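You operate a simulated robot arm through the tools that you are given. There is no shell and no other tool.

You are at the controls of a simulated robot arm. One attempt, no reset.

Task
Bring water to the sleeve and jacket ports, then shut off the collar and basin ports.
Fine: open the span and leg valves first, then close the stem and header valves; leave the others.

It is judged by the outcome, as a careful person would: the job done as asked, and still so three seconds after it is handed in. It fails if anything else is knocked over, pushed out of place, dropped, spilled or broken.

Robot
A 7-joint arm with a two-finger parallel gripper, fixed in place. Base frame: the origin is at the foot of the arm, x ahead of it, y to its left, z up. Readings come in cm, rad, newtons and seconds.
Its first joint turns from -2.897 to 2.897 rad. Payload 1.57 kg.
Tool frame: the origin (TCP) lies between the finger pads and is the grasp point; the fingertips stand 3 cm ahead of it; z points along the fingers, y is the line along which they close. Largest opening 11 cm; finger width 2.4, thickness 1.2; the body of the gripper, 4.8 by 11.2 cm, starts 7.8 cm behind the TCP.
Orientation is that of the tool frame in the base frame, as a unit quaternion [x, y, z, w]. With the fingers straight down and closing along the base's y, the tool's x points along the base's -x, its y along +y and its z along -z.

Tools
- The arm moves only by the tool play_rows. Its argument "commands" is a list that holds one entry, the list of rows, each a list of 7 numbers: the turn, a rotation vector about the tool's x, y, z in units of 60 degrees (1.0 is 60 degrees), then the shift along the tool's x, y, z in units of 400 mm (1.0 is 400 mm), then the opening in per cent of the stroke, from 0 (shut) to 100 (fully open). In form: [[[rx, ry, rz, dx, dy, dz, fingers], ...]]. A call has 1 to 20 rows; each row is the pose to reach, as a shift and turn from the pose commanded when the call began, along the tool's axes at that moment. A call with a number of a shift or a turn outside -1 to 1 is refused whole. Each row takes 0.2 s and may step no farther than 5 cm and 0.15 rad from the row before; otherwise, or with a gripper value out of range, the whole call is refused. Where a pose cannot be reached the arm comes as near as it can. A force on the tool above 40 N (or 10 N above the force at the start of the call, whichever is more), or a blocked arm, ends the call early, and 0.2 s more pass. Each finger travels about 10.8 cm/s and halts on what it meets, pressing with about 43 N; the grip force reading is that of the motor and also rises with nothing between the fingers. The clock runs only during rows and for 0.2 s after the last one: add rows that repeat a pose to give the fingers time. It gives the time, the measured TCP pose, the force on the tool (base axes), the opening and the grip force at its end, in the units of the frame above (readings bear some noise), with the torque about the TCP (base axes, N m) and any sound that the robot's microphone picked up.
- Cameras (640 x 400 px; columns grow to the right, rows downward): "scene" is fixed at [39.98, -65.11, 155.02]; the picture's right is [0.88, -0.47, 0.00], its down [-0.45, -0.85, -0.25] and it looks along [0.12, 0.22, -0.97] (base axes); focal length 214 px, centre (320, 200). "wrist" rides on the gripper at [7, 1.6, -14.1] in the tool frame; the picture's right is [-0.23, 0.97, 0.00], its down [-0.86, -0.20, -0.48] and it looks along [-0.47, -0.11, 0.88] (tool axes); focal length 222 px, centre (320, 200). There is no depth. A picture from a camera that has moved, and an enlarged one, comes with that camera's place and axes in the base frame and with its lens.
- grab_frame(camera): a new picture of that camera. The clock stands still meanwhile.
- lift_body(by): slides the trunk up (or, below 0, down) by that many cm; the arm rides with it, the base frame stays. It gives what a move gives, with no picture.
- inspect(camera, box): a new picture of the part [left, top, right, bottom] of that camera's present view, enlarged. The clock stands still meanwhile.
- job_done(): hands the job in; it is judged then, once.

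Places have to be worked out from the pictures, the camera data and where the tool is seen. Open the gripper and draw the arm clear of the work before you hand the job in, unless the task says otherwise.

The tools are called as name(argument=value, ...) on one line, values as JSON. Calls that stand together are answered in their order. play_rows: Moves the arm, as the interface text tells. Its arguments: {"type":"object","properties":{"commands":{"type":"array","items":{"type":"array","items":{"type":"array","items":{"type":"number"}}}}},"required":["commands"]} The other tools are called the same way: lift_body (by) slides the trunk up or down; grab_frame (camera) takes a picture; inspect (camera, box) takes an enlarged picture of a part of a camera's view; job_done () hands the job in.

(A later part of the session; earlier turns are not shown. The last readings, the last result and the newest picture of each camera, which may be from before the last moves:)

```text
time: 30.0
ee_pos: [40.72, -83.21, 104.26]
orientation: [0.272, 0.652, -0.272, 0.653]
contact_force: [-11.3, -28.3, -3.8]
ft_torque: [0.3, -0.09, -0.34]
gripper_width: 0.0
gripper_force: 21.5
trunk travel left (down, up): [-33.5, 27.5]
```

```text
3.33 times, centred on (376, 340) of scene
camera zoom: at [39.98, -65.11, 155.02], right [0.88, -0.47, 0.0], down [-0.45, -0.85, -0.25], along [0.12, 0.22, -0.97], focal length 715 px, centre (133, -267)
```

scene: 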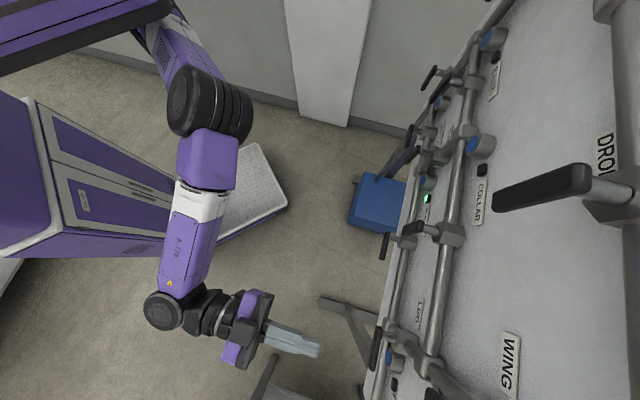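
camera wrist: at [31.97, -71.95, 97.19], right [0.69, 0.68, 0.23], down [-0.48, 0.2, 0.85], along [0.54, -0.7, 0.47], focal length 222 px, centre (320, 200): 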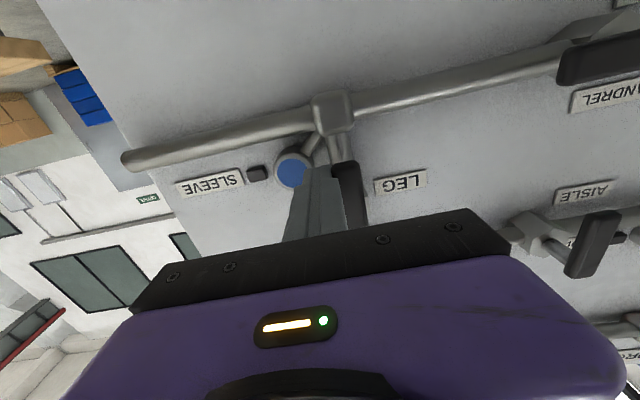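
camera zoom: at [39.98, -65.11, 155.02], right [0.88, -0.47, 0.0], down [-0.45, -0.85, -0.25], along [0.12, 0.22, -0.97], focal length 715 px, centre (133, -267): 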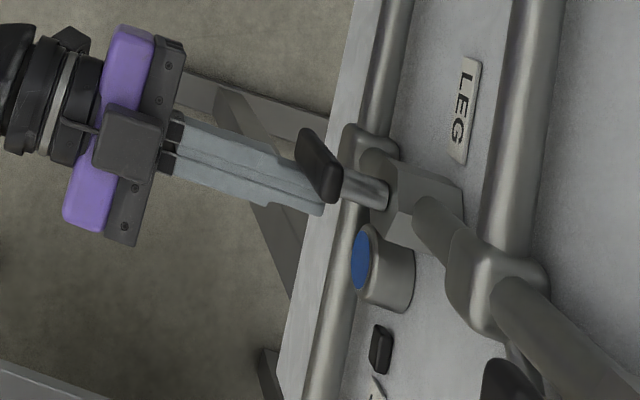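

LEG is at its stop (≈30 N). Ease off sideways, retreat, and check the result.

play_rows(commands=[[[0, 0, 0, 0, -0.02, 0, 0], [0, 0, 0, 0, -0.03, -0.04, 0], [0, 0, 0, 0, -0.03, -0.12, 0], [0, 0, 0, 0, -0.03, -0.2, 0], [0, 0, 0, 0, -0.03, -0.28, 0], [0, 0, 0, 0, -0.03, -0.3, 0], [0, 0, 0, 0, -0.03, -0.3, 0]]])

grab_frame(camera="wrist")

inspect(camera="scene", box=[350, 300, 510, 400])

```text
time: 31.6
ee_pos: [31.87, -75.2, 104.11]
orientation: [0.27, 0.653, -0.27, 0.654]
contact_force: [-0.7, 0.0, 0.4]
ft_torque: [-0.01, 0.02, 0.01]
gripper_width: 0.0
gripper_force: 21.4
trunk travel left (down, up): [-33.5, 27.5]
```

```text
taken
camera wrist: at [22.97, -64.16, 97.04], right [0.69, 0.69, 0.23], down [-0.48, 0.2, 0.85], along [0.54, -0.69, 0.47], focal length 222 px, centre (320, 200)
```

wrist: 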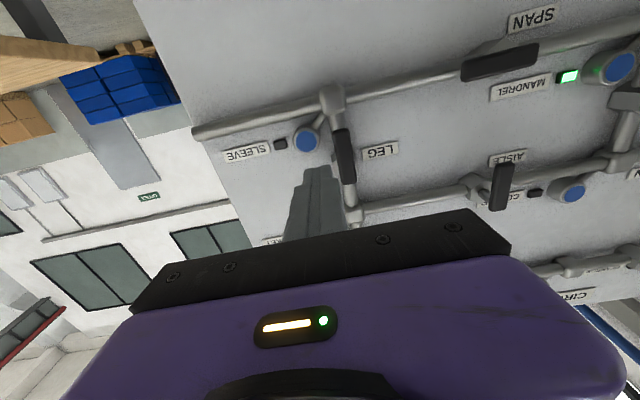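

```text
4.00 times, centred on (430, 350) of scene
camera zoom: at [39.98, -65.11, 155.02], right [0.88, -0.47, 0.0], down [-0.45, -0.85, -0.25], along [0.12, 0.22, -0.97], focal length 858 px, centre (-120, -400)
```

zoom: 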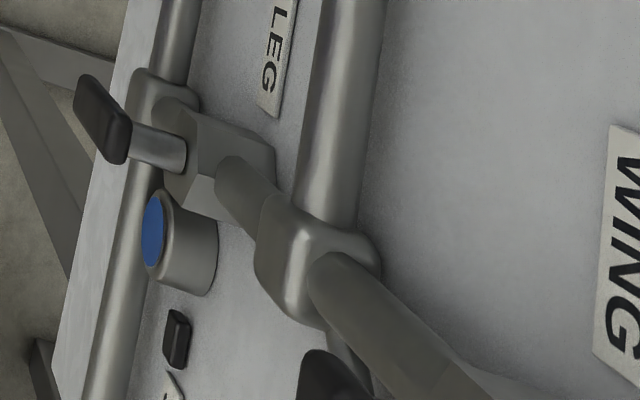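

LEG now hangs straight down along its pipe. Let me zoom to confirm its angle and the port states.

inspect(camera="wrist", box=[240, 60, 400, 220])

```text
2.50 times, centred on (320, 140) of wrist
camera zoom: at [22.97, -64.16, 97.04], right [0.69, 0.69, 0.23], down [-0.48, 0.2, 0.85], along [0.54, -0.69, 0.47], focal length 555 px, centre (320, 350)
```

zoom: 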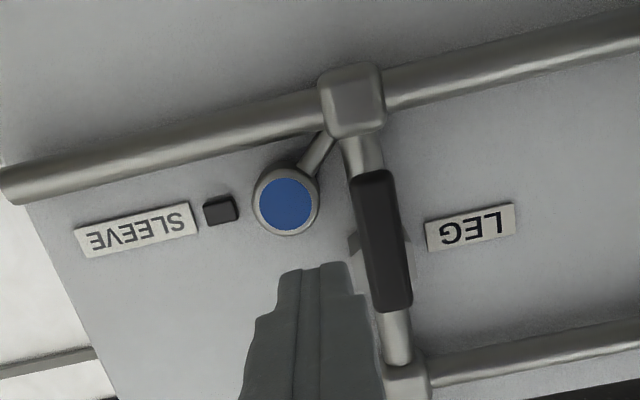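

LEG is aligned with its pipe and SLEEVE stays blue. Now traverse at standoff leftward (facing board) toward STEM, raising the arm a little for a better wrist posture.

play_rows(commands=[[[0, 0, 0, -0.02, 0.1, 0, 0], [0, 0, 0, -0.04, 0.2, 0, 0], [0, 0, 0, -0.06, 0.3, 0, 0], [0, 0, 0, -0.08, 0.4, 0, 0], [0, 0, 0, -0.1, 0.5, 0, 0], [0, 0, 0, -0.1, 0.6, 0, 0], [0, 0, 0, -0.1, 0.6, 0, 0]]])

grab_frame(camera="wrist")

grab_frame(camera="scene")

```text
time: 33.2
ee_pos: [48.91, -58.35, 108.28]
orientation: [0.269, 0.652, -0.271, 0.655]
contact_force: [-0.4, 0.2, -0.1]
ft_torque: [0.01, -0.02, -0.02]
gripper_width: 0.0
gripper_force: 21.5
trunk travel left (down, up): [-33.5, 27.5]
```

```text
taken
camera wrist: at [40.09, -47.28, 101.25], right [0.69, 0.69, 0.23], down [-0.48, 0.2, 0.85], along [0.54, -0.69, 0.47], focal length 222 px, centre (320, 200)
```

wrist: 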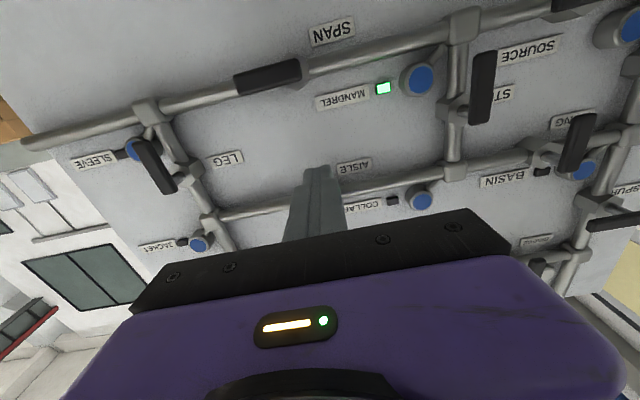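

```text
taken
```

scene: 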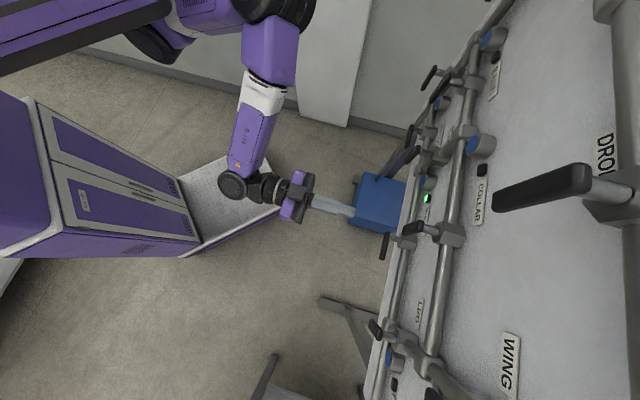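

Both SLEEVE and JACKET are blue. Zoom on STEM and the surrounding before going there.

inspect(camera="wrist", box=[390, 20, 630, 180])

```text
2.50 times, centred on (510, 100) of wrist
camera zoom: at [40.09, -47.28, 101.25], right [0.69, 0.69, 0.23], down [-0.48, 0.2, 0.85], along [0.54, -0.69, 0.47], focal length 555 px, centre (-155, 450)
```

zoom: 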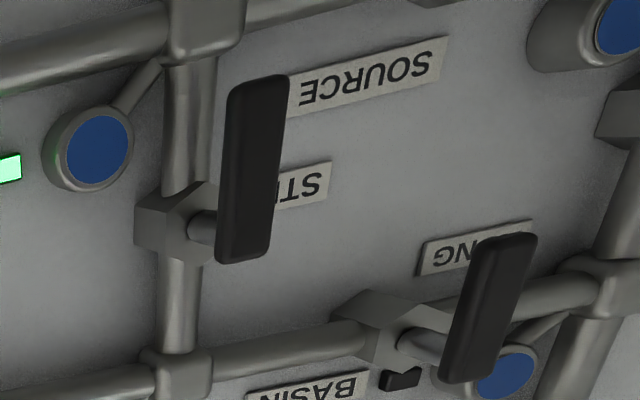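

STEM's handle: s≈-12, z 102.7–110, pointing down. Continue the traverse to s≈-15.6 at standoff, then lower the trunk 4 cm.

play_rows(commands=[[[0, 0, 0, 0, 0.1, 0, 0], [0, 0, 0, 0, 0.2, 0, 0], [0, 0, 0, 0, 0.3, 0, 0], [0, 0, 0, 0, 0.4, 0, 0], [0, 0, 0, 0, 0.49, 0, 0], [0, 0, 0, 0, 0.557, 0, 0], [0, 0, 0, 0, 0.557, 0, 0], [0, 0, 0, 0, 0.557, 0, 0]]])

lift_body(by=-4)

grab_frame(camera="wrist")

grab_frame(camera="scene")

```text
time: 35.0
ee_pos: [58.3, -45.55, 107.22]
orientation: [0.256, 0.68, -0.25, 0.64]
contact_force: [-0.3, -0.9, 0.6]
ft_torque: [0.0, 0.02, -0.03]
gripper_width: 0.0
gripper_force: 21.5
out of reach, approached as far as the arm can: row 4, 5, 6, 7, 8
trunk travel left (down, up): [-33.5, 27.5]
```

```text
time: 35.8
ee_pos: [58.08, -45.61, 103.31]
orientation: [0.256, 0.68, -0.249, 0.64]
contact_force: [0.0, -0.1, -1.1]
ft_torque: [0.02, 0.03, 0.01]
gripper_width: 0.01
gripper_force: 21.4
trunk travel left (down, up): [-29.5, 31.5]
```

```text
taken
camera wrist: at [48.53, -34.67, 97.16], right [0.66, 0.72, 0.22], down [-0.45, 0.15, 0.88], along [0.6, -0.68, 0.42], focal length 222 px, centre (320, 200)
```

wrist: 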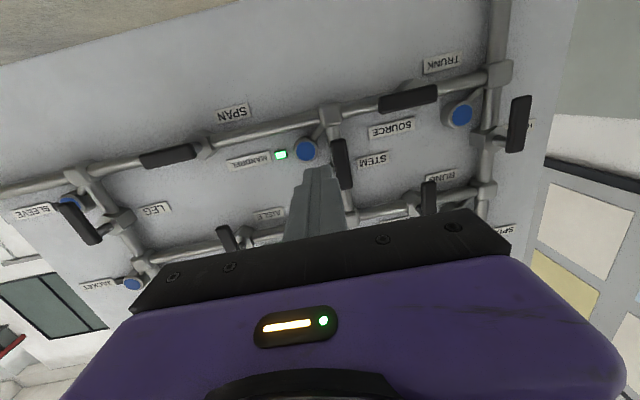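

```text
taken
```

scene: 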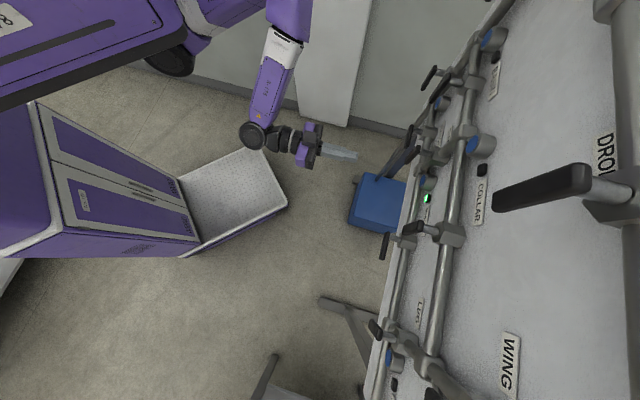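

At this near standoff the wrist is again at its limit. I'll raise the arm 12 cm relative to the trunk, re-level and shift to s≈-15.6; then lower the trunk by the same amount.

play_rows(commands=[[[0, 0, 0, -0.1, 0, 0, 0], [0, 0, 0, -0.2, 0.02, 0.01, 0], [0.013, -0.013, 0.003, -0.306, 0.04, 0.02, 0], [0.026, -0.027, 0.007, -0.306, 0.08, 0.03, 0], [0.04, -0.04, 0.01, -0.306, 0.12, 0.045, 0], [0.051, -0.053, 0.013, -0.306, 0.162, 0.0587, 0], [0.051, -0.053, 0.013, -0.306, 0.162, 0.0587, 0], [0.051, -0.053, 0.013, -0.306, 0.162, 0.0587, 0]]])

```text
time: 37.6
ee_pos: [63.29, -43.53, 116.13]
orientation: [0.261, 0.662, -0.268, 0.649]
contact_force: [-0.2, -0.1, -0.8]
ft_torque: [-0.01, 0.0, 0.02]
gripper_width: 0.02
gripper_force: 21.5
out of reach, approached as far as the arm can: row 6, 7, 8
trunk travel left (down, up): [-29.5, 31.5]
```

Nearly there; being slightly closer to the board relaxes the wrist. Lower the trunk 11.5 cm now.

lift_body(by=-11.5)

play_rows(commands=[[[0, 0, 0, 0, 0, 0.05, 0], [0, 0, 0, 0, 0, 0.1, 0], [0, 0, 0, 0, 0, 0.14, 0], [0, 0, 0, 0, 0, 0.14, 0], [0, 0, 0, 0, 0, 0.14, 0]]])

grab_frame(camera="wrist")

grab_frame(camera="scene")

```text
time: 39.1
ee_pos: [63.4, -43.47, 104.8]
orientation: [0.26, 0.662, -0.269, 0.65]
contact_force: [-0.2, 0.0, -0.6]
ft_torque: [0.0, -0.01, -0.01]
gripper_width: 0.0
gripper_force: 20.8
trunk travel left (down, up): [-18.0, 43.0]
```

```text
time: 40.3
ee_pos: [66.63, -46.4, 105.43]
orientation: [0.259, 0.666, -0.265, 0.647]
contact_force: [-0.6, -0.6, 0.2]
ft_torque: [0.01, -0.01, -0.04]
gripper_width: 0.02
gripper_force: 21.6
out of reach, approached as far as the arm can: row 2, 3, 4, 5
trunk travel left (down, up): [-18.0, 43.0]
```

```text
taken
camera wrist: at [57.38, -35.32, 98.58], right [0.68, 0.7, 0.21], down [-0.46, 0.18, 0.87], along [0.57, -0.69, 0.45], focal length 222 px, centre (320, 200)
```

wrist: 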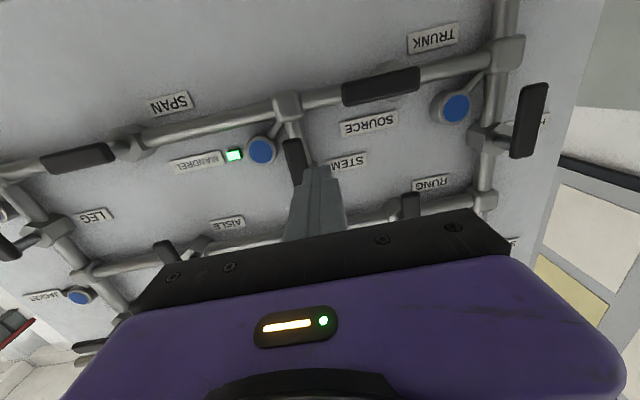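

```text
taken
```

scene: 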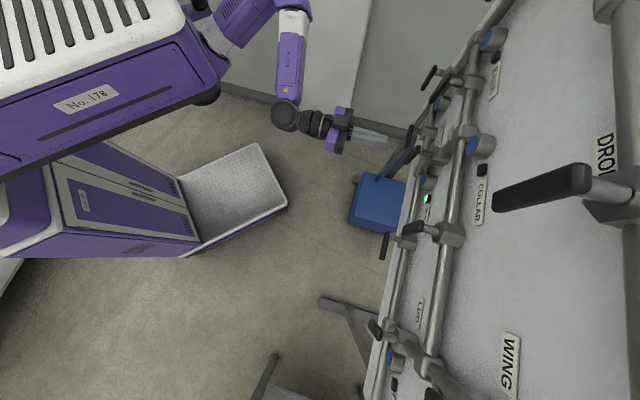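

Still a slight limit with the tool exactly perpendicular. Pushing doesn't need exact squareness, so I'll relax to a yaw of about -38° and 6° down-tilt, positioning to the left of STEM's handle at n≈-81.5.

play_rows(commands=[[[-0.046, 0.039, 0.0055, 0.012, 0.016, 0.01, 0], [-0.092, 0.078, 0.011, 0.0243, 0.0318, 0.02, 0], [-0.092, 0.078, 0.011, 0.0243, 0.0318, 0.0408, 0], [-0.092, 0.078, 0.011, 0.0243, 0.0318, 0.0408, 0], [-0.092, 0.078, 0.011, 0.0243, 0.0318, 0.0408, 0]]])

grab_frame(camera="wrist")

```text
time: 41.5
ee_pos: [68.61, -46.39, 104.72]
orientation: [0.244, 0.695, -0.221, 0.639]
contact_force: [-0.1, -0.2, 0.4]
ft_torque: [-0.01, 0.02, -0.03]
gripper_width: 0.0
gripper_force: 21.6
trunk travel left (down, up): [-18.0, 43.0]
```

```text
taken
camera wrist: at [58.26, -35.88, 99.0], right [0.62, 0.75, 0.23], down [-0.44, 0.09, 0.89], along [0.65, -0.66, 0.39], focal length 222 px, centre (320, 200)
```

wrist: 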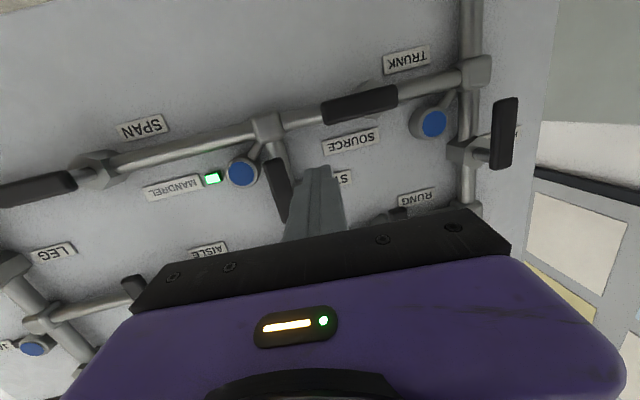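

Reachable now, tool just left of STEM's handle. Advance to handle depth.

play_rows(commands=[[[0, 0, 0, -0.0043, -0.0116, 0.07, 0], [0, 0, 0, -0.0086, -0.0233, 0.13, 0], [0, 0, 0, -0.0086, -0.0233, 0.1582, 0], [0, 0, 0, -0.0086, -0.0233, 0.1582, 0]]])

inspect(camera="wrist", box=[200, 100, 440, 250])

inspect(camera="scene", box=[310, 90, 470, 190])

```text
time: 42.5
ee_pos: [72.93, -51.15, 105.88]
orientation: [0.249, 0.686, -0.217, 0.648]
contact_force: [-0.3, -0.3, 0.1]
ft_torque: [0.02, 0.0, -0.03]
gripper_width: 0.01
gripper_force: 21.2
trunk travel left (down, up): [-18.0, 43.0]
```

```text
2.67 times, centred on (320, 175) of wrist
camera zoom: at [62.63, -40.58, 99.77], right [0.61, 0.75, 0.25], down [-0.47, 0.09, 0.88], along [0.64, -0.66, 0.41], focal length 592 px, centre (320, 267)
```

zoom: 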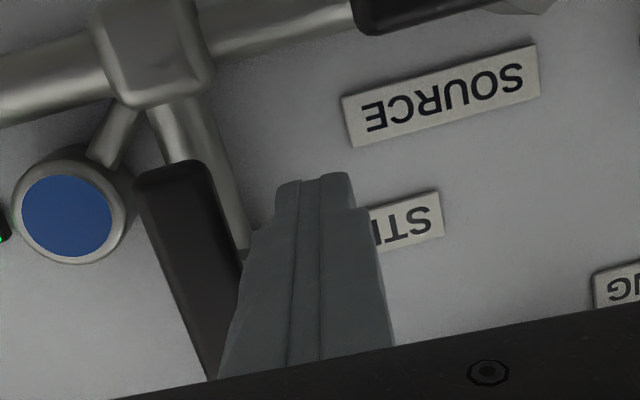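

```text
4.00 times, centred on (390, 140) of scene
camera zoom: at [39.98, -65.11, 155.02], right [0.88, -0.47, 0.0], down [-0.45, -0.85, -0.25], along [0.12, 0.22, -0.97], focal length 858 px, centre (40, 440)
```

zoom: 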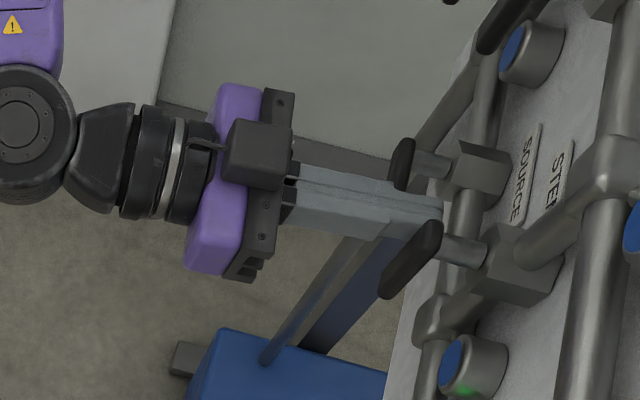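

Depth is right; z is 1.4 cm higher than wanted. Lower alongside the handle first (TRUNK's handle tip is still ~2.5 cm below the fingers).

play_rows(commands=[[[0, 0, 0, 0.018, 0, 0, 0], [0, 0, 0, 0.036, 0, 0.0, 0], [0, 0, 0, 0.036, 0, 0.0, 0], [0, 0, 0, 0.036, 0, 0.0, 0]]])

```text
time: 43.5
ee_pos: [72.85, -50.98, 104.23]
orientation: [0.249, 0.686, -0.218, 0.648]
contact_force: [-0.6, -0.3, 0.8]
ft_torque: [0.02, 0.0, 0.0]
gripper_width: 0.0
gripper_force: 21.5
trunk travel left (down, up): [-18.0, 43.0]
```

Now z=104.2. Push STEM's handle to the right along the arc, first ~45°.

play_rows(commands=[[[0, 0, 0, -0.0015, -0.018, -0.002, 0], [0, 0, 0, -0.0031, -0.0354, -0.0042, 0], [0, 0, 0, 0.0015, -0.048, -0.0053, 0], [0, 0, 0, 0.0064, -0.0605, -0.0064, 0], [0, 0, 0, 0.009, -0.0755, -0.008, 0], [0, 0, 0, 0.0116, -0.0907, -0.0095, 0], [0, 0, 0, 0.0097, -0.107, -0.0115, 0], [0, 0, 0, 0.0078, -0.1237, -0.0134, 0]]])

grab_frame(camera="wrist")

inspect(camera="scene", box=[310, 90, 470, 190])

```text
time: 45.3
ee_pos: [69.34, -54.56, 103.79]
orientation: [0.249, 0.686, -0.218, 0.648]
contact_force: [0.0, 0.2, -0.4]
ft_torque: [0.03, 0.05, 0.0]
gripper_width: 0.0
gripper_force: 21.7
trunk travel left (down, up): [-18.0, 43.0]
```

```text
taken
camera wrist: at [59.0, -44.02, 97.76], right [0.61, 0.75, 0.25], down [-0.47, 0.09, 0.88], along [0.64, -0.66, 0.4], focal length 222 px, centre (320, 200)
```

wrist: 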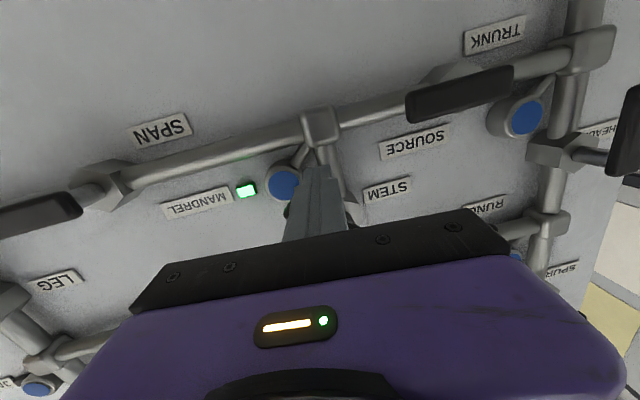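

```text
4.00 times, centred on (390, 140) of scene
camera zoom: at [39.98, -65.11, 155.02], right [0.88, -0.47, 0.0], down [-0.45, -0.85, -0.25], along [0.12, 0.22, -0.97], focal length 858 px, centre (40, 440)
```

zoom: 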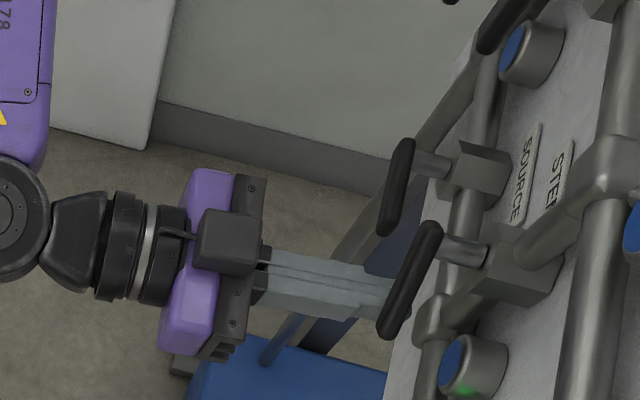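

STEM is following. Continue to the horizontal stop.

play_rows(commands=[[[0, 0, 0, -0.0075, -0.016, -0.0023, 0], [0, 0, 0, -0.0151, -0.0324, -0.0047, 0], [0, 0, 0, -0.028, -0.047, -0.007, 0], [0, 0, 0, -0.0407, -0.0601, -0.0096, 0], [0, 0, 0, -0.053, -0.068, -0.011, 0], [0, 0, 0, -0.065, -0.075, -0.013, 0], [0, 0, 0, -0.0755, -0.0791, -0.0141, 0], [0, 0, 0, -0.082, -0.079, -0.0145, 0], [0, 0, 0, -0.088, -0.0787, -0.0149, 0]]])

grab_frame(camera="wrist")

inspect(camera="scene", box=[310, 90, 470, 190])

```text
time: 47.3
ee_pos: [67.03, -56.78, 106.76]
orientation: [0.25, 0.688, -0.216, 0.646]
contact_force: [3.1, -2.9, -26.7]
ft_torque: [0.13, 0.25, -0.04]
gripper_width: 0.0
gripper_force: 21.5
trunk travel left (down, up): [-18.0, 43.0]
```

```text
taken
camera wrist: at [56.81, -46.27, 100.95], right [0.62, 0.75, 0.25], down [-0.46, 0.08, 0.88], along [0.64, -0.66, 0.4], focal length 222 px, centre (320, 200)
```

wrist: 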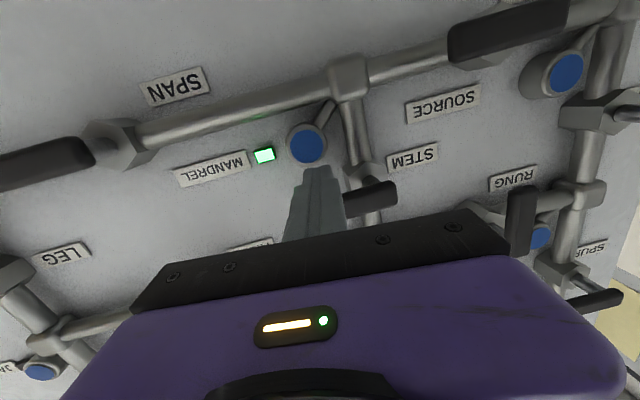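

```text
4.00 times, centred on (390, 140) of scene
camera zoom: at [39.98, -65.11, 155.02], right [0.88, -0.47, 0.0], down [-0.45, -0.85, -0.25], along [0.12, 0.22, -0.97], focal length 858 px, centre (40, 440)
```

zoom: 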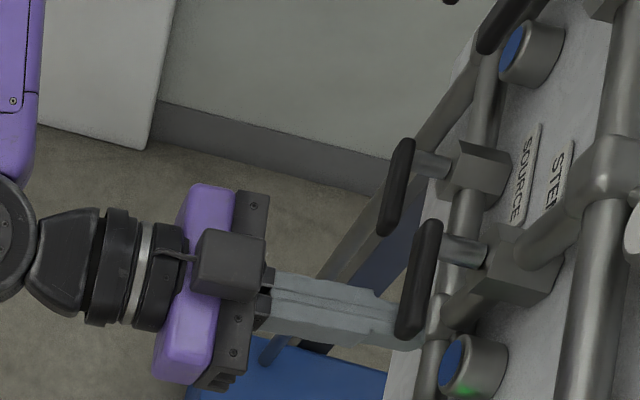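

STEM is across at its stop (27 N) and COLLAR's disc has gone gray. Ease off downwards and retreat about 6 cm.

play_rows(commands=[[[0, 0, 0, 0.013, 0, 0, 0], [0, 0, 0, 0.02, 0, -0.03, 0], [0, 0, 0, 0.02, 0, -0.09, 0], [0, 0, 0, 0.02, 0, -0.15, 0], [0, 0, 0, 0.02, 0, -0.15, 0], [0, 0, 0, 0.02, 0, -0.15, 0]]])

grab_frame(camera="wrist")

grab_frame(camera="scene")

```text
time: 48.7
ee_pos: [62.33, -53.15, 106.09]
orientation: [0.249, 0.692, -0.218, 0.641]
contact_force: [-0.1, -0.8, -0.9]
ft_torque: [-0.04, -0.04, 0.03]
gripper_width: 0.0
gripper_force: 21.0
trunk travel left (down, up): [-18.0, 43.0]
```

```text
taken
camera wrist: at [51.99, -42.55, 100.33], right [0.62, 0.75, 0.24], down [-0.45, 0.09, 0.89], along [0.64, -0.66, 0.39], focal length 222 px, centre (320, 200)
```

wrist: 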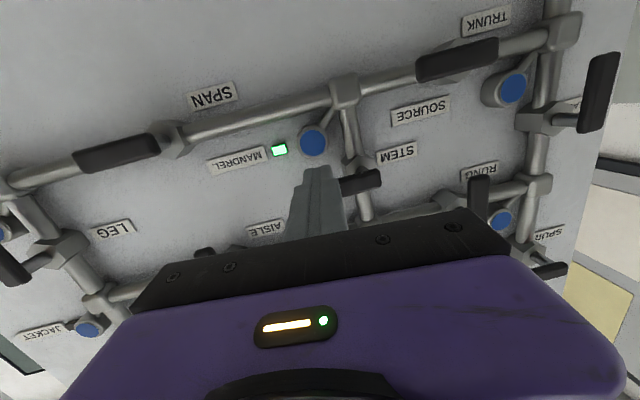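

```text
taken
```

scene: 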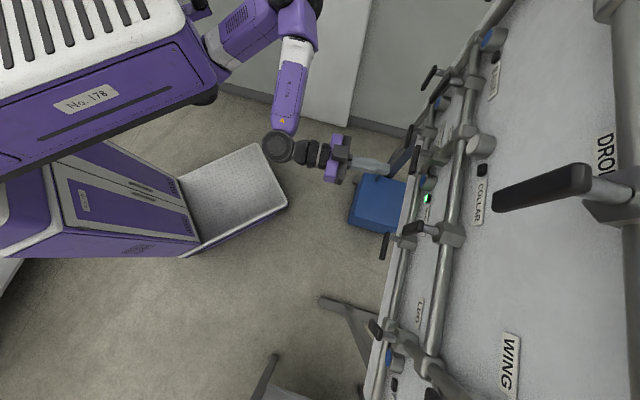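

COLLAR is off, MANDREL still on. Zoom on HEADER to refine its position before traversing.

inspect(camera="wrist", box=[480, 20, 640, 120])

inspect(camera="scene", box=[380, 20, 540, 120])

```text
4.00 times, centred on (560, 70) of wrist
camera zoom: at [51.99, -42.55, 100.33], right [0.62, 0.75, 0.24], down [-0.45, 0.09, 0.89], along [0.64, -0.66, 0.39], focal length 888 px, centre (-640, 720)
```

zoom: 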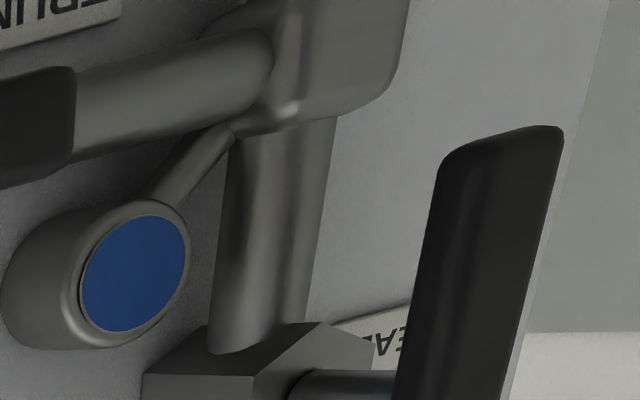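

```text
4.00 times, centred on (460, 70) of scene
camera zoom: at [39.98, -65.11, 155.02], right [0.88, -0.47, 0.0], down [-0.45, -0.85, -0.25], along [0.12, 0.22, -0.97], focal length 858 px, centre (-240, 720)
```

zoom: 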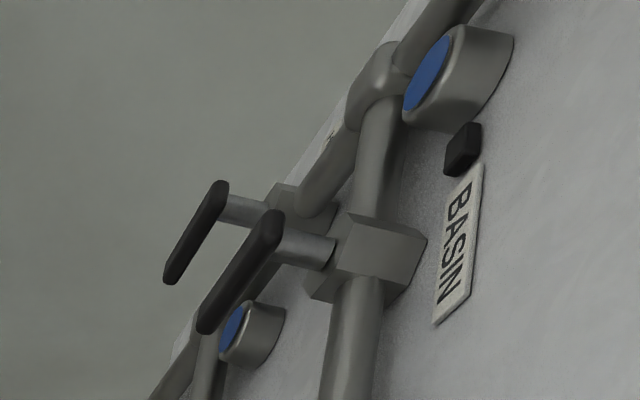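

Traverse leftwards at standoff in two stages, yawing the tool gradually toward the radial direction to stay in reach.

play_rows(commands=[[[-0.017, 0, 0, 0.006, 0.085, 0.005, 0], [-0.034, 0, 0, 0.012, 0.17, 0.01, 0], [-0.05, 0, 0, 0.018, 0.255, 0.015, 0], [-0.067, 0, 0, 0.024, 0.34, 0.02, 0], [-0.083, 0, 0, 0.0307, 0.4245, 0.0247, 0], [-0.083, 0, 0, 0.0307, 0.4245, 0.0247, 0], [-0.083, 0, 0, 0.0307, 0.4245, 0.0247, 0]]])

grab_frame(camera="wrist")

grab_frame(camera="scene")

```text
time: 50.3
ee_pos: [73.66, -40.35, 105.39]
orientation: [0.218, 0.701, -0.192, 0.651]
contact_force: [-1.0, 0.2, 0.4]
ft_torque: [0.02, 0.01, 0.0]
gripper_width: 0.0
gripper_force: 21.5
trunk travel left (down, up): [-18.0, 43.0]
```

```text
taken
camera wrist: at [62.44, -30.77, 99.58], right [0.55, 0.8, 0.24], down [-0.46, 0.05, 0.89], along [0.7, -0.6, 0.39], focal length 222 px, centre (320, 200)
```

wrist: 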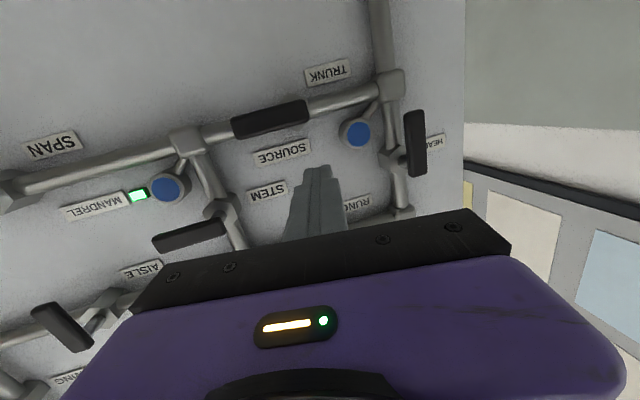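

```text
taken
```

scene: 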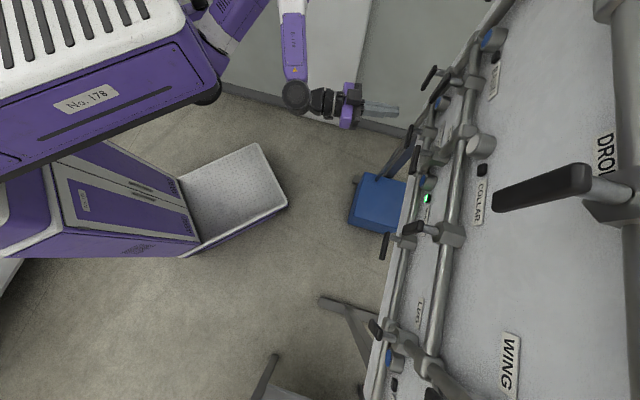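

HEADER handle refined: s≈-35.9, z 102.8–110. Continue traversing to its left side (s≈-39.2) at standoff.

play_rows(commands=[[[-0.012, 0, 0, 0.006, 0.095, 0.022, 0], [-0.025, 0, 0, 0.012, 0.19, 0.044, 0], [-0.037, 0, 0, 0.018, 0.285, 0.066, 0], [-0.05, 0, 0, 0.0238, 0.38, 0.0878, 0], [-0.05, 0, 0, 0.0238, 0.38, 0.0878, 0], [-0.05, 0, 0, 0.0238, 0.38, 0.0878, 0]]])

grab_frame(camera="wrist")

grab_frame(camera="scene")

```text
time: 51.7
ee_pos: [81.18, -32.68, 106.04]
orientation: [0.206, 0.7, -0.172, 0.662]
contact_force: [0.3, 0.3, -0.4]
ft_torque: [-0.04, 0.01, 0.01]
gripper_width: 0.0
gripper_force: 20.9
out of reach, approached as far as the arm can: row 3, 4, 5, 6
trunk travel left (down, up): [-18.0, 43.0]
```

```text
taken
camera wrist: at [69.72, -23.61, 100.01], right [0.51, 0.82, 0.26], down [-0.48, 0.02, 0.88], along [0.71, -0.57, 0.4], focal length 222 px, centre (320, 200)
```

wrist: 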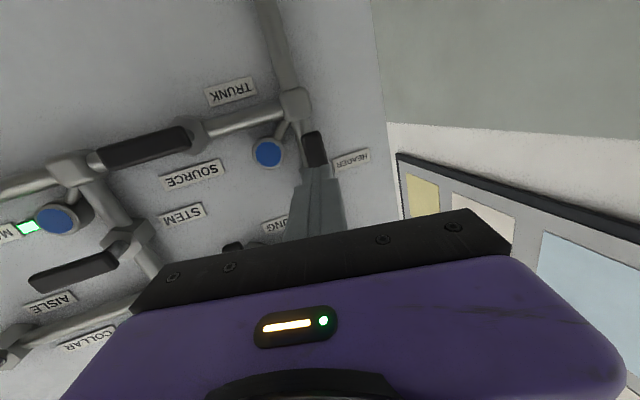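

```text
taken
```

scene: 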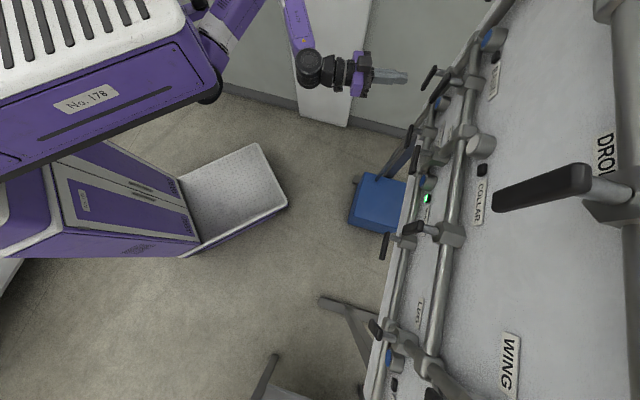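

Again limited at this folded posture. I'll gain wrist room: raise the arm 15 cm at standoff, then lower the trunk 15 cm.

play_rows(commands=[[[0, 0, 0, -0.1, 0, 0, 0], [0, 0, 0, -0.2, 0, 0, 0], [0, 0, 0, -0.3, 0, 0, 0], [0, 0, 0, -0.375, 0, 0, 0], [0, 0, 0, -0.375, 0, 0, 0], [0, 0, 0, -0.375, 0, 0, 0]]])

lift_body(by=-15.5)

grab_frame(camera="scene")

```text
time: 53.1
ee_pos: [81.32, -34.86, 120.54]
orientation: [0.207, 0.703, -0.186, 0.654]
contact_force: [0.1, -0.1, 0.0]
ft_torque: [-0.01, -0.02, 0.02]
gripper_width: 0.01
gripper_force: 21.4
trunk travel left (down, up): [-18.0, 43.0]
```

```text
time: 54.9
ee_pos: [81.38, -34.86, 104.98]
orientation: [0.207, 0.703, -0.185, 0.654]
contact_force: [-0.5, 0.0, -0.1]
ft_torque: [-0.01, 0.04, -0.02]
gripper_width: 0.0
gripper_force: 21.1
trunk travel left (down, up): [-2.5, 58.5]
```

```text
taken
```

scene: 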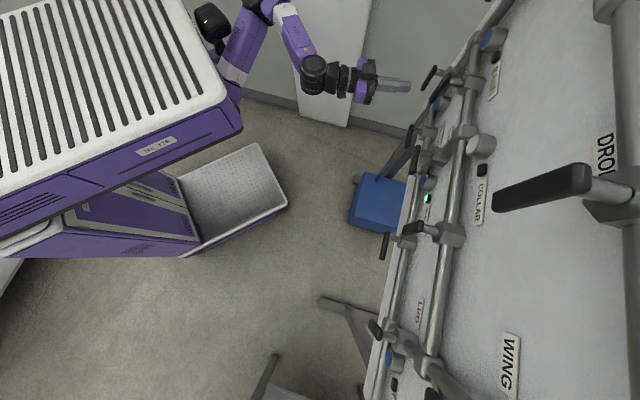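

Now shift to the left of HEADER's handle at standoff, with a bit more yaw relaxation.

play_rows(commands=[[[-0.04, 0, 0, 0.006, 0.075, 0.015, 0], [-0.083, 0, 0, 0.012, 0.1533, 0.0305, 0], [-0.083, 0, 0, 0.012, 0.1533, 0.0305, 0], [-0.083, 0, 0, 0.012, 0.1533, 0.0305, 0]]])

grab_frame(camera="wrist")

grab_frame(camera="scene")

```text
time: 56.1
ee_pos: [82.56, -34.7, 104.85]
orientation: [0.208, 0.702, -0.182, 0.657]
contact_force: [-0.2, -0.9, 0.0]
ft_torque: [0.03, 0.02, 0.0]
gripper_width: 0.0
gripper_force: 21.1
trunk travel left (down, up): [-2.5, 58.5]
stopped in row 4: the arm was blocked; the commanded pose is now the measured one
```

```text
taken
camera wrist: at [71.2, -25.45, 98.82], right [0.53, 0.81, 0.24], down [-0.47, 0.04, 0.88], along [0.71, -0.58, 0.4], focal length 222 px, centre (320, 200)
```

wrist: 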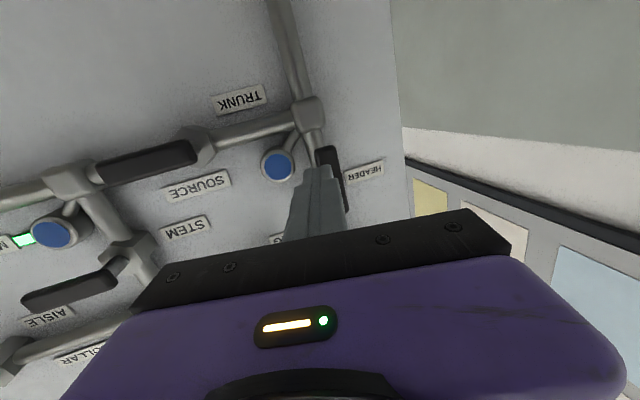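

```text
taken
```

scene: 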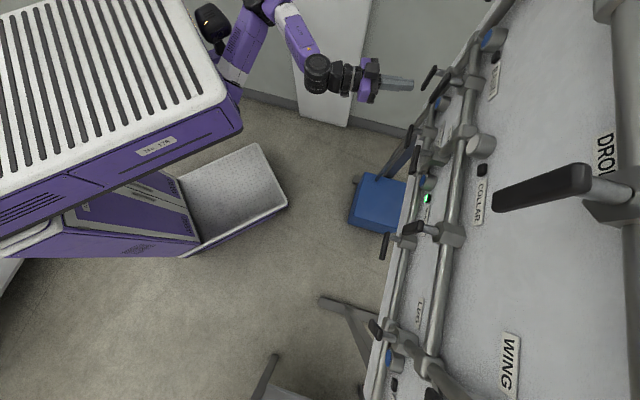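

The arm won't go further left, but it doesn't need to: with the gripper opened, the left finger alone sits ~6 cm left of the TCP and can push HEADER. I'll open the gripper here (free space, 4+ cm in front of handles) and yaw back toward the board normal.

play_rows(commands=[[[0, 0, 0, 0, 0, 0, 100], [0.05, 0, 0, 0, -0.01, 0, 100], [0.1, 0, 0, 0, -0.02, 0, 100], [0.1, 0, 0, 0, -0.02, 0, 100], [0.1, 0, 0, 0, -0.02, 0, 100]]])

grab_frame(camera="wrist")

grab_frame(camera="scene")

```text
time: 57.3
ee_pos: [81.47, -36.5, 104.79]
orientation: [0.251, 0.688, -0.224, 0.643]
contact_force: [-0.6, -0.3, 0.8]
ft_torque: [0.01, 0.01, 0.01]
gripper_width: 11.01
gripper_force: 0.1
trunk travel left (down, up): [-2.5, 58.5]
```

```text
taken
camera wrist: at [71.22, -25.8, 98.86], right [0.63, 0.74, 0.24], down [-0.46, 0.1, 0.88], along [0.63, -0.66, 0.4], focal length 222 px, centre (320, 200)
```

wrist: 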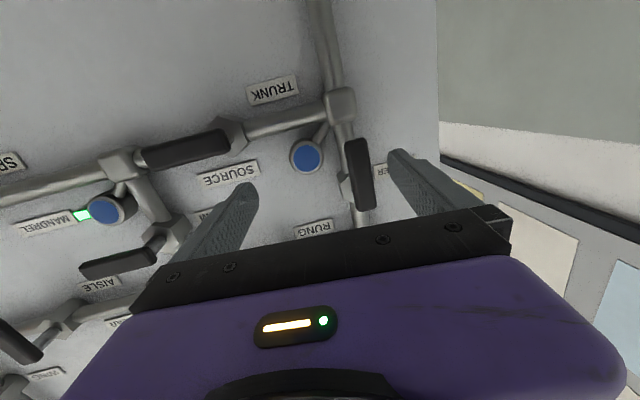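

```text
taken
```

scene: 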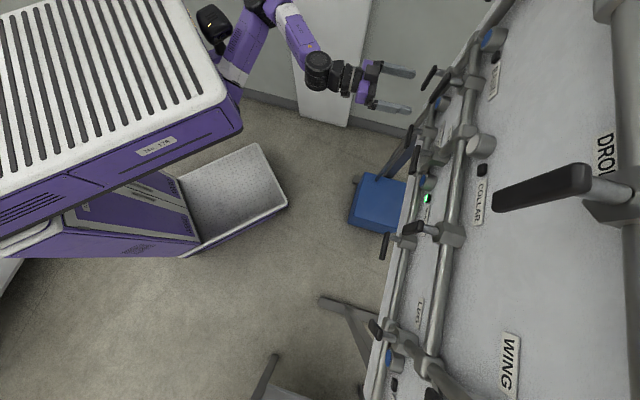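

Handle is between the open fingers. Shift slightly left, then advance so the left finger goes past the handle's left side at handle depth.

play_rows(commands=[[[0, 0, 0, 0.002, 0.025, 0.0, 100], [0, 0, 0, 0.002, 0.022, 0.04, 100], [0, 0, 0, 0.003, 0.018, 0.08, 100], [0, 0, 0, 0.003, 0.018, 0.08, 100]]])

grab_frame(camera="wrist")

inspect(camera="scene", box=[340, 20, 500, 120])

```text
time: 58.3
ee_pos: [85.27, -36.54, 104.49]
orientation: [0.243, 0.69, -0.217, 0.647]
contact_force: [-0.2, 0.1, -0.7]
ft_torque: [0.02, -0.02, 0.01]
gripper_width: 11.01
gripper_force: 0.0
trunk travel left (down, up): [-2.5, 58.5]
```

```text
taken
camera wrist: at [74.73, -26.23, 98.59], right [0.61, 0.76, 0.24], down [-0.46, 0.09, 0.88], along [0.65, -0.65, 0.4], focal length 222 px, centre (320, 200)
```

wrist: 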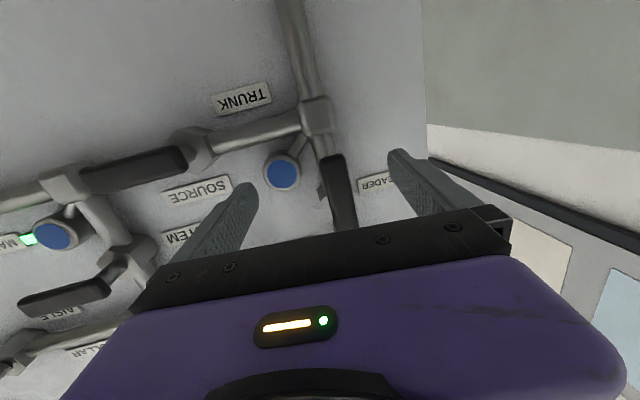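

```text
4.00 times, centred on (420, 70) of scene
camera zoom: at [39.98, -65.11, 155.02], right [0.88, -0.47, 0.0], down [-0.45, -0.85, -0.25], along [0.12, 0.22, -0.97], focal length 858 px, centre (-80, 720)
```

zoom: 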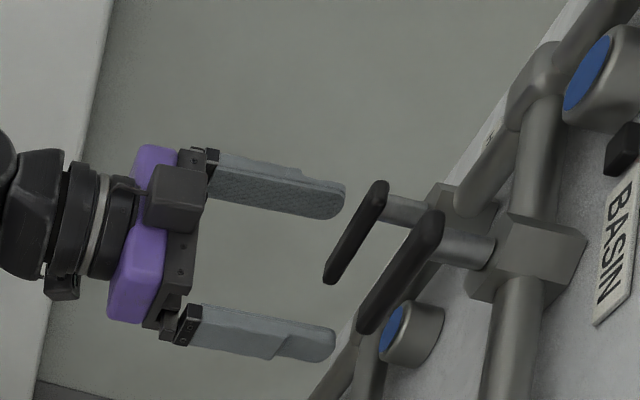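

Reachable, and it's even slightly further left than needed. Advance to full handle depth while shifting 1.5 cm right (left finger still ~2 cm left of the handle).

play_rows(commands=[[[0, 0, 0, 0.0004, -0.02, 0.025, 100], [0, 0, 0, 0.0008, -0.04, 0.0514, 100], [0, 0, 0, 0.0008, -0.04, 0.0514, 100], [0, 0, 0, 0.0008, -0.04, 0.0514, 100]]])

grab_frame(camera="wrist")

inspect(camera="scene", box=[340, 20, 500, 120])

```text
time: 59.3
ee_pos: [85.93, -38.99, 104.25]
orientation: [0.242, 0.69, -0.217, 0.647]
contact_force: [0.1, -0.4, -0.6]
ft_torque: [-0.03, 0.0, 0.0]
gripper_width: 11.01
gripper_force: 0.1
trunk travel left (down, up): [-2.5, 58.5]
```

```text
taken
camera wrist: at [75.45, -28.71, 98.32], right [0.61, 0.76, 0.24], down [-0.46, 0.09, 0.88], along [0.65, -0.65, 0.4], focal length 222 px, centre (320, 200)
```

wrist: 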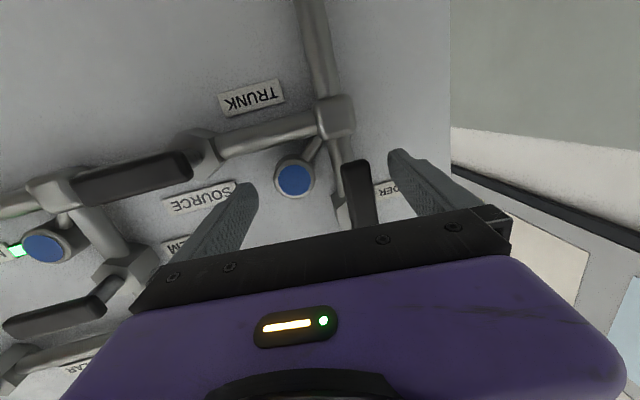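

```text
4.00 times, centred on (420, 70) of scene
camera zoom: at [39.98, -65.11, 155.02], right [0.88, -0.47, 0.0], down [-0.45, -0.85, -0.25], along [0.12, 0.22, -0.97], focal length 858 px, centre (-80, 720)
```

zoom: 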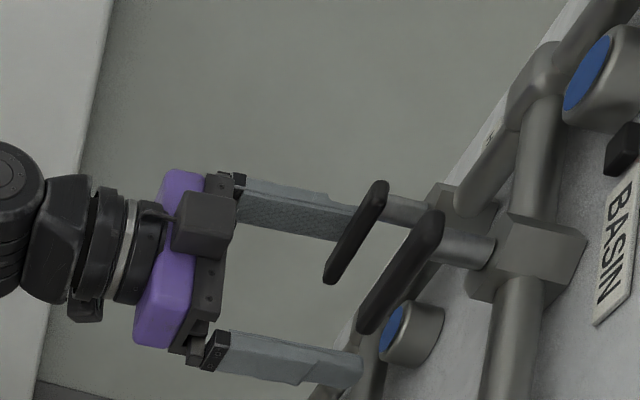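

The left finger is past HEADER's left side at handle depth. Push the handle right along its arc, first ~45°.

play_rows(commands=[[[0, 0, 0, -0.001, -0.025, -0.003, 100], [0, 0, 0, -0.002, -0.0484, -0.0061, 100], [0, 0, 0, 0.002, -0.06, -0.0073, 100], [0, 0, 0, 0.0061, -0.0723, -0.0085, 100], [0, 0, 0, 0.0075, -0.086, -0.01, 100], [0, 0, 0, 0.0087, -0.0997, -0.0117, 100], [0, 0, 0, 0.0065, -0.1145, -0.0136, 100], [0, 0, 0, 0.004, -0.1291, -0.0156, 100], [0, 0, 0, 0.004, -0.1291, -0.0156, 100]]])

grab_frame(camera="wrist")

inspect(camera="scene", box=[340, 20, 500, 120])

```text
time: 61.3
ee_pos: [82.23, -42.92, 104.13]
orientation: [0.241, 0.691, -0.215, 0.647]
contact_force: [-0.1, 0.8, -0.8]
ft_torque: [-0.02, 0.01, 0.05]
gripper_width: 11.02
gripper_force: 0.1
trunk travel left (down, up): [-2.5, 58.5]
```

```text
taken
camera wrist: at [71.77, -32.52, 98.09], right [0.61, 0.76, 0.24], down [-0.46, 0.09, 0.88], along [0.65, -0.65, 0.4], focal length 222 px, centre (320, 200)
```

wrist: 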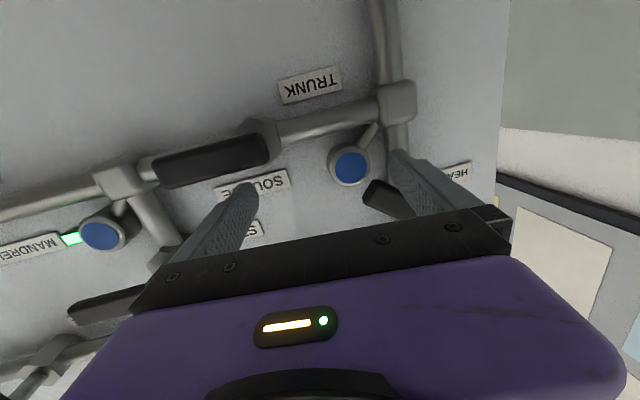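

```text
4.00 times, centred on (420, 70) of scene
camera zoom: at [39.98, -65.11, 155.02], right [0.88, -0.47, 0.0], down [-0.45, -0.85, -0.25], along [0.12, 0.22, -0.97], focal length 858 px, centre (-80, 720)
```

zoom: 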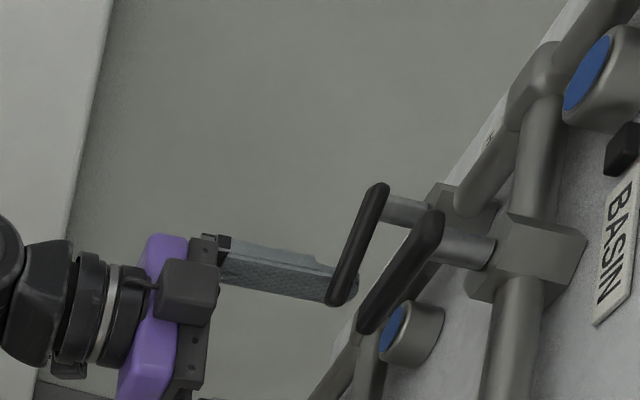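

HEADER follows. Continue to the horizontal stop.

play_rows(commands=[[[0, 0, 0, -0.0065, -0.0143, -0.0022, 100], [0, 0, 0, -0.0134, -0.0286, -0.0045, 100], [0, 0, 0, -0.0245, -0.042, -0.007, 100], [0, 0, 0, -0.0363, -0.0539, -0.0093, 100], [0, 0, 0, -0.047, -0.061, -0.011, 100], [0, 0, 0, -0.057, -0.067, -0.0125, 100], [0, 0, 0, -0.0668, -0.0723, -0.0138, 100], [0, 0, 0, -0.073, -0.0723, -0.0142, 100], [0, 0, 0, -0.0793, -0.0721, -0.0146, 100]]])

grab_frame(camera="wrist")

inspect(camera="scene", box=[340, 20, 500, 120])

```text
time: 63.3
ee_pos: [81.09, -44.85, 105.67]
orientation: [0.236, 0.702, -0.224, 0.633]
contact_force: [-0.3, -0.8, -0.7]
ft_torque: [-0.02, -0.01, -0.02]
gripper_width: 10.98
gripper_force: 0.0
trunk travel left (down, up): [-2.5, 58.5]
```

```text
taken
camera wrist: at [70.28, -34.53, 100.02], right [0.62, 0.76, 0.21], down [-0.42, 0.1, 0.9], along [0.66, -0.65, 0.38], focal length 222 px, centre (320, 200)
```

wrist: 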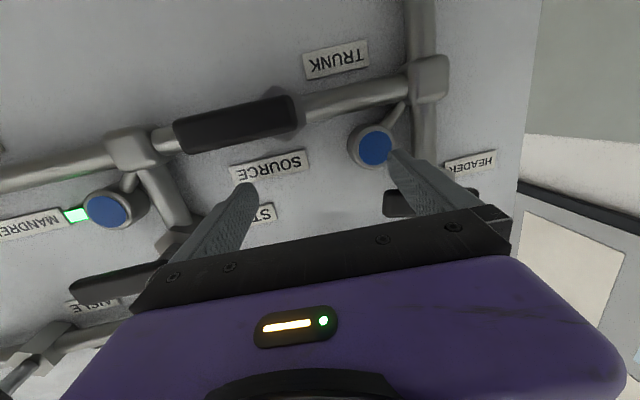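

```text
4.00 times, centred on (420, 70) of scene
camera zoom: at [39.98, -65.11, 155.02], right [0.88, -0.47, 0.0], down [-0.45, -0.85, -0.25], along [0.12, 0.22, -0.97], focal length 858 px, centre (-80, 720)
```

zoom: 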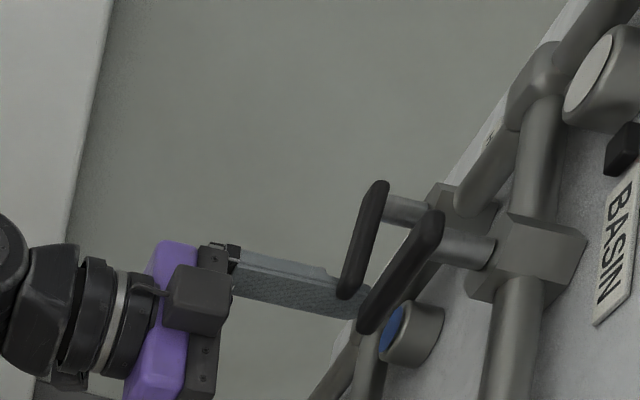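

BASIN has gone gray, but HEADER is at about 76°; the arm lags its command. Hold a few rows to see whether it catches up.

play_rows(commands=[[[0, 0, 0, 0, 0, 0, 100], [0, 0, 0, 0, 0, 0, 100], [0, 0, 0, 0, 0, 0, 100]]])

```text
time: 64.1
ee_pos: [81.01, -44.77, 105.71]
orientation: [0.235, 0.703, -0.223, 0.634]
contact_force: [1.4, -0.7, -0.9]
ft_torque: [-0.04, 0.03, -0.05]
gripper_width: 10.97
gripper_force: 0.0
trunk travel left (down, up): [-2.5, 58.5]
```

Not catching up; command a further rise of 1.3 cm in small steps.

play_rows(commands=[[[0, 0, 0, -0.01, -0.004, -0.0015, 100], [0, 0, 0, -0.02, -0.008, -0.003, 100], [0, 0, 0, -0.032, -0.0129, -0.0047, 100], [0, 0, 0, -0.032, -0.0129, -0.0047, 100]]])

grab_frame(camera="wrist")

```text
time: 65.1
ee_pos: [80.74, -44.99, 106.86]
orientation: [0.235, 0.703, -0.224, 0.633]
contact_force: [2.2, 0.1, -13.4]
ft_torque: [-0.6, 0.48, -0.02]
gripper_width: 11.0
gripper_force: 0.0
trunk travel left (down, up): [-2.5, 58.5]
```

```text
taken
camera wrist: at [69.99, -34.76, 101.29], right [0.62, 0.76, 0.21], down [-0.42, 0.09, 0.9], along [0.66, -0.64, 0.38], focal length 222 px, centre (320, 200)
```

wrist: 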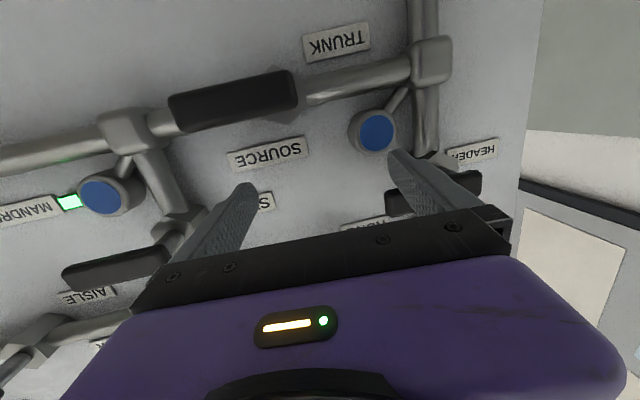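

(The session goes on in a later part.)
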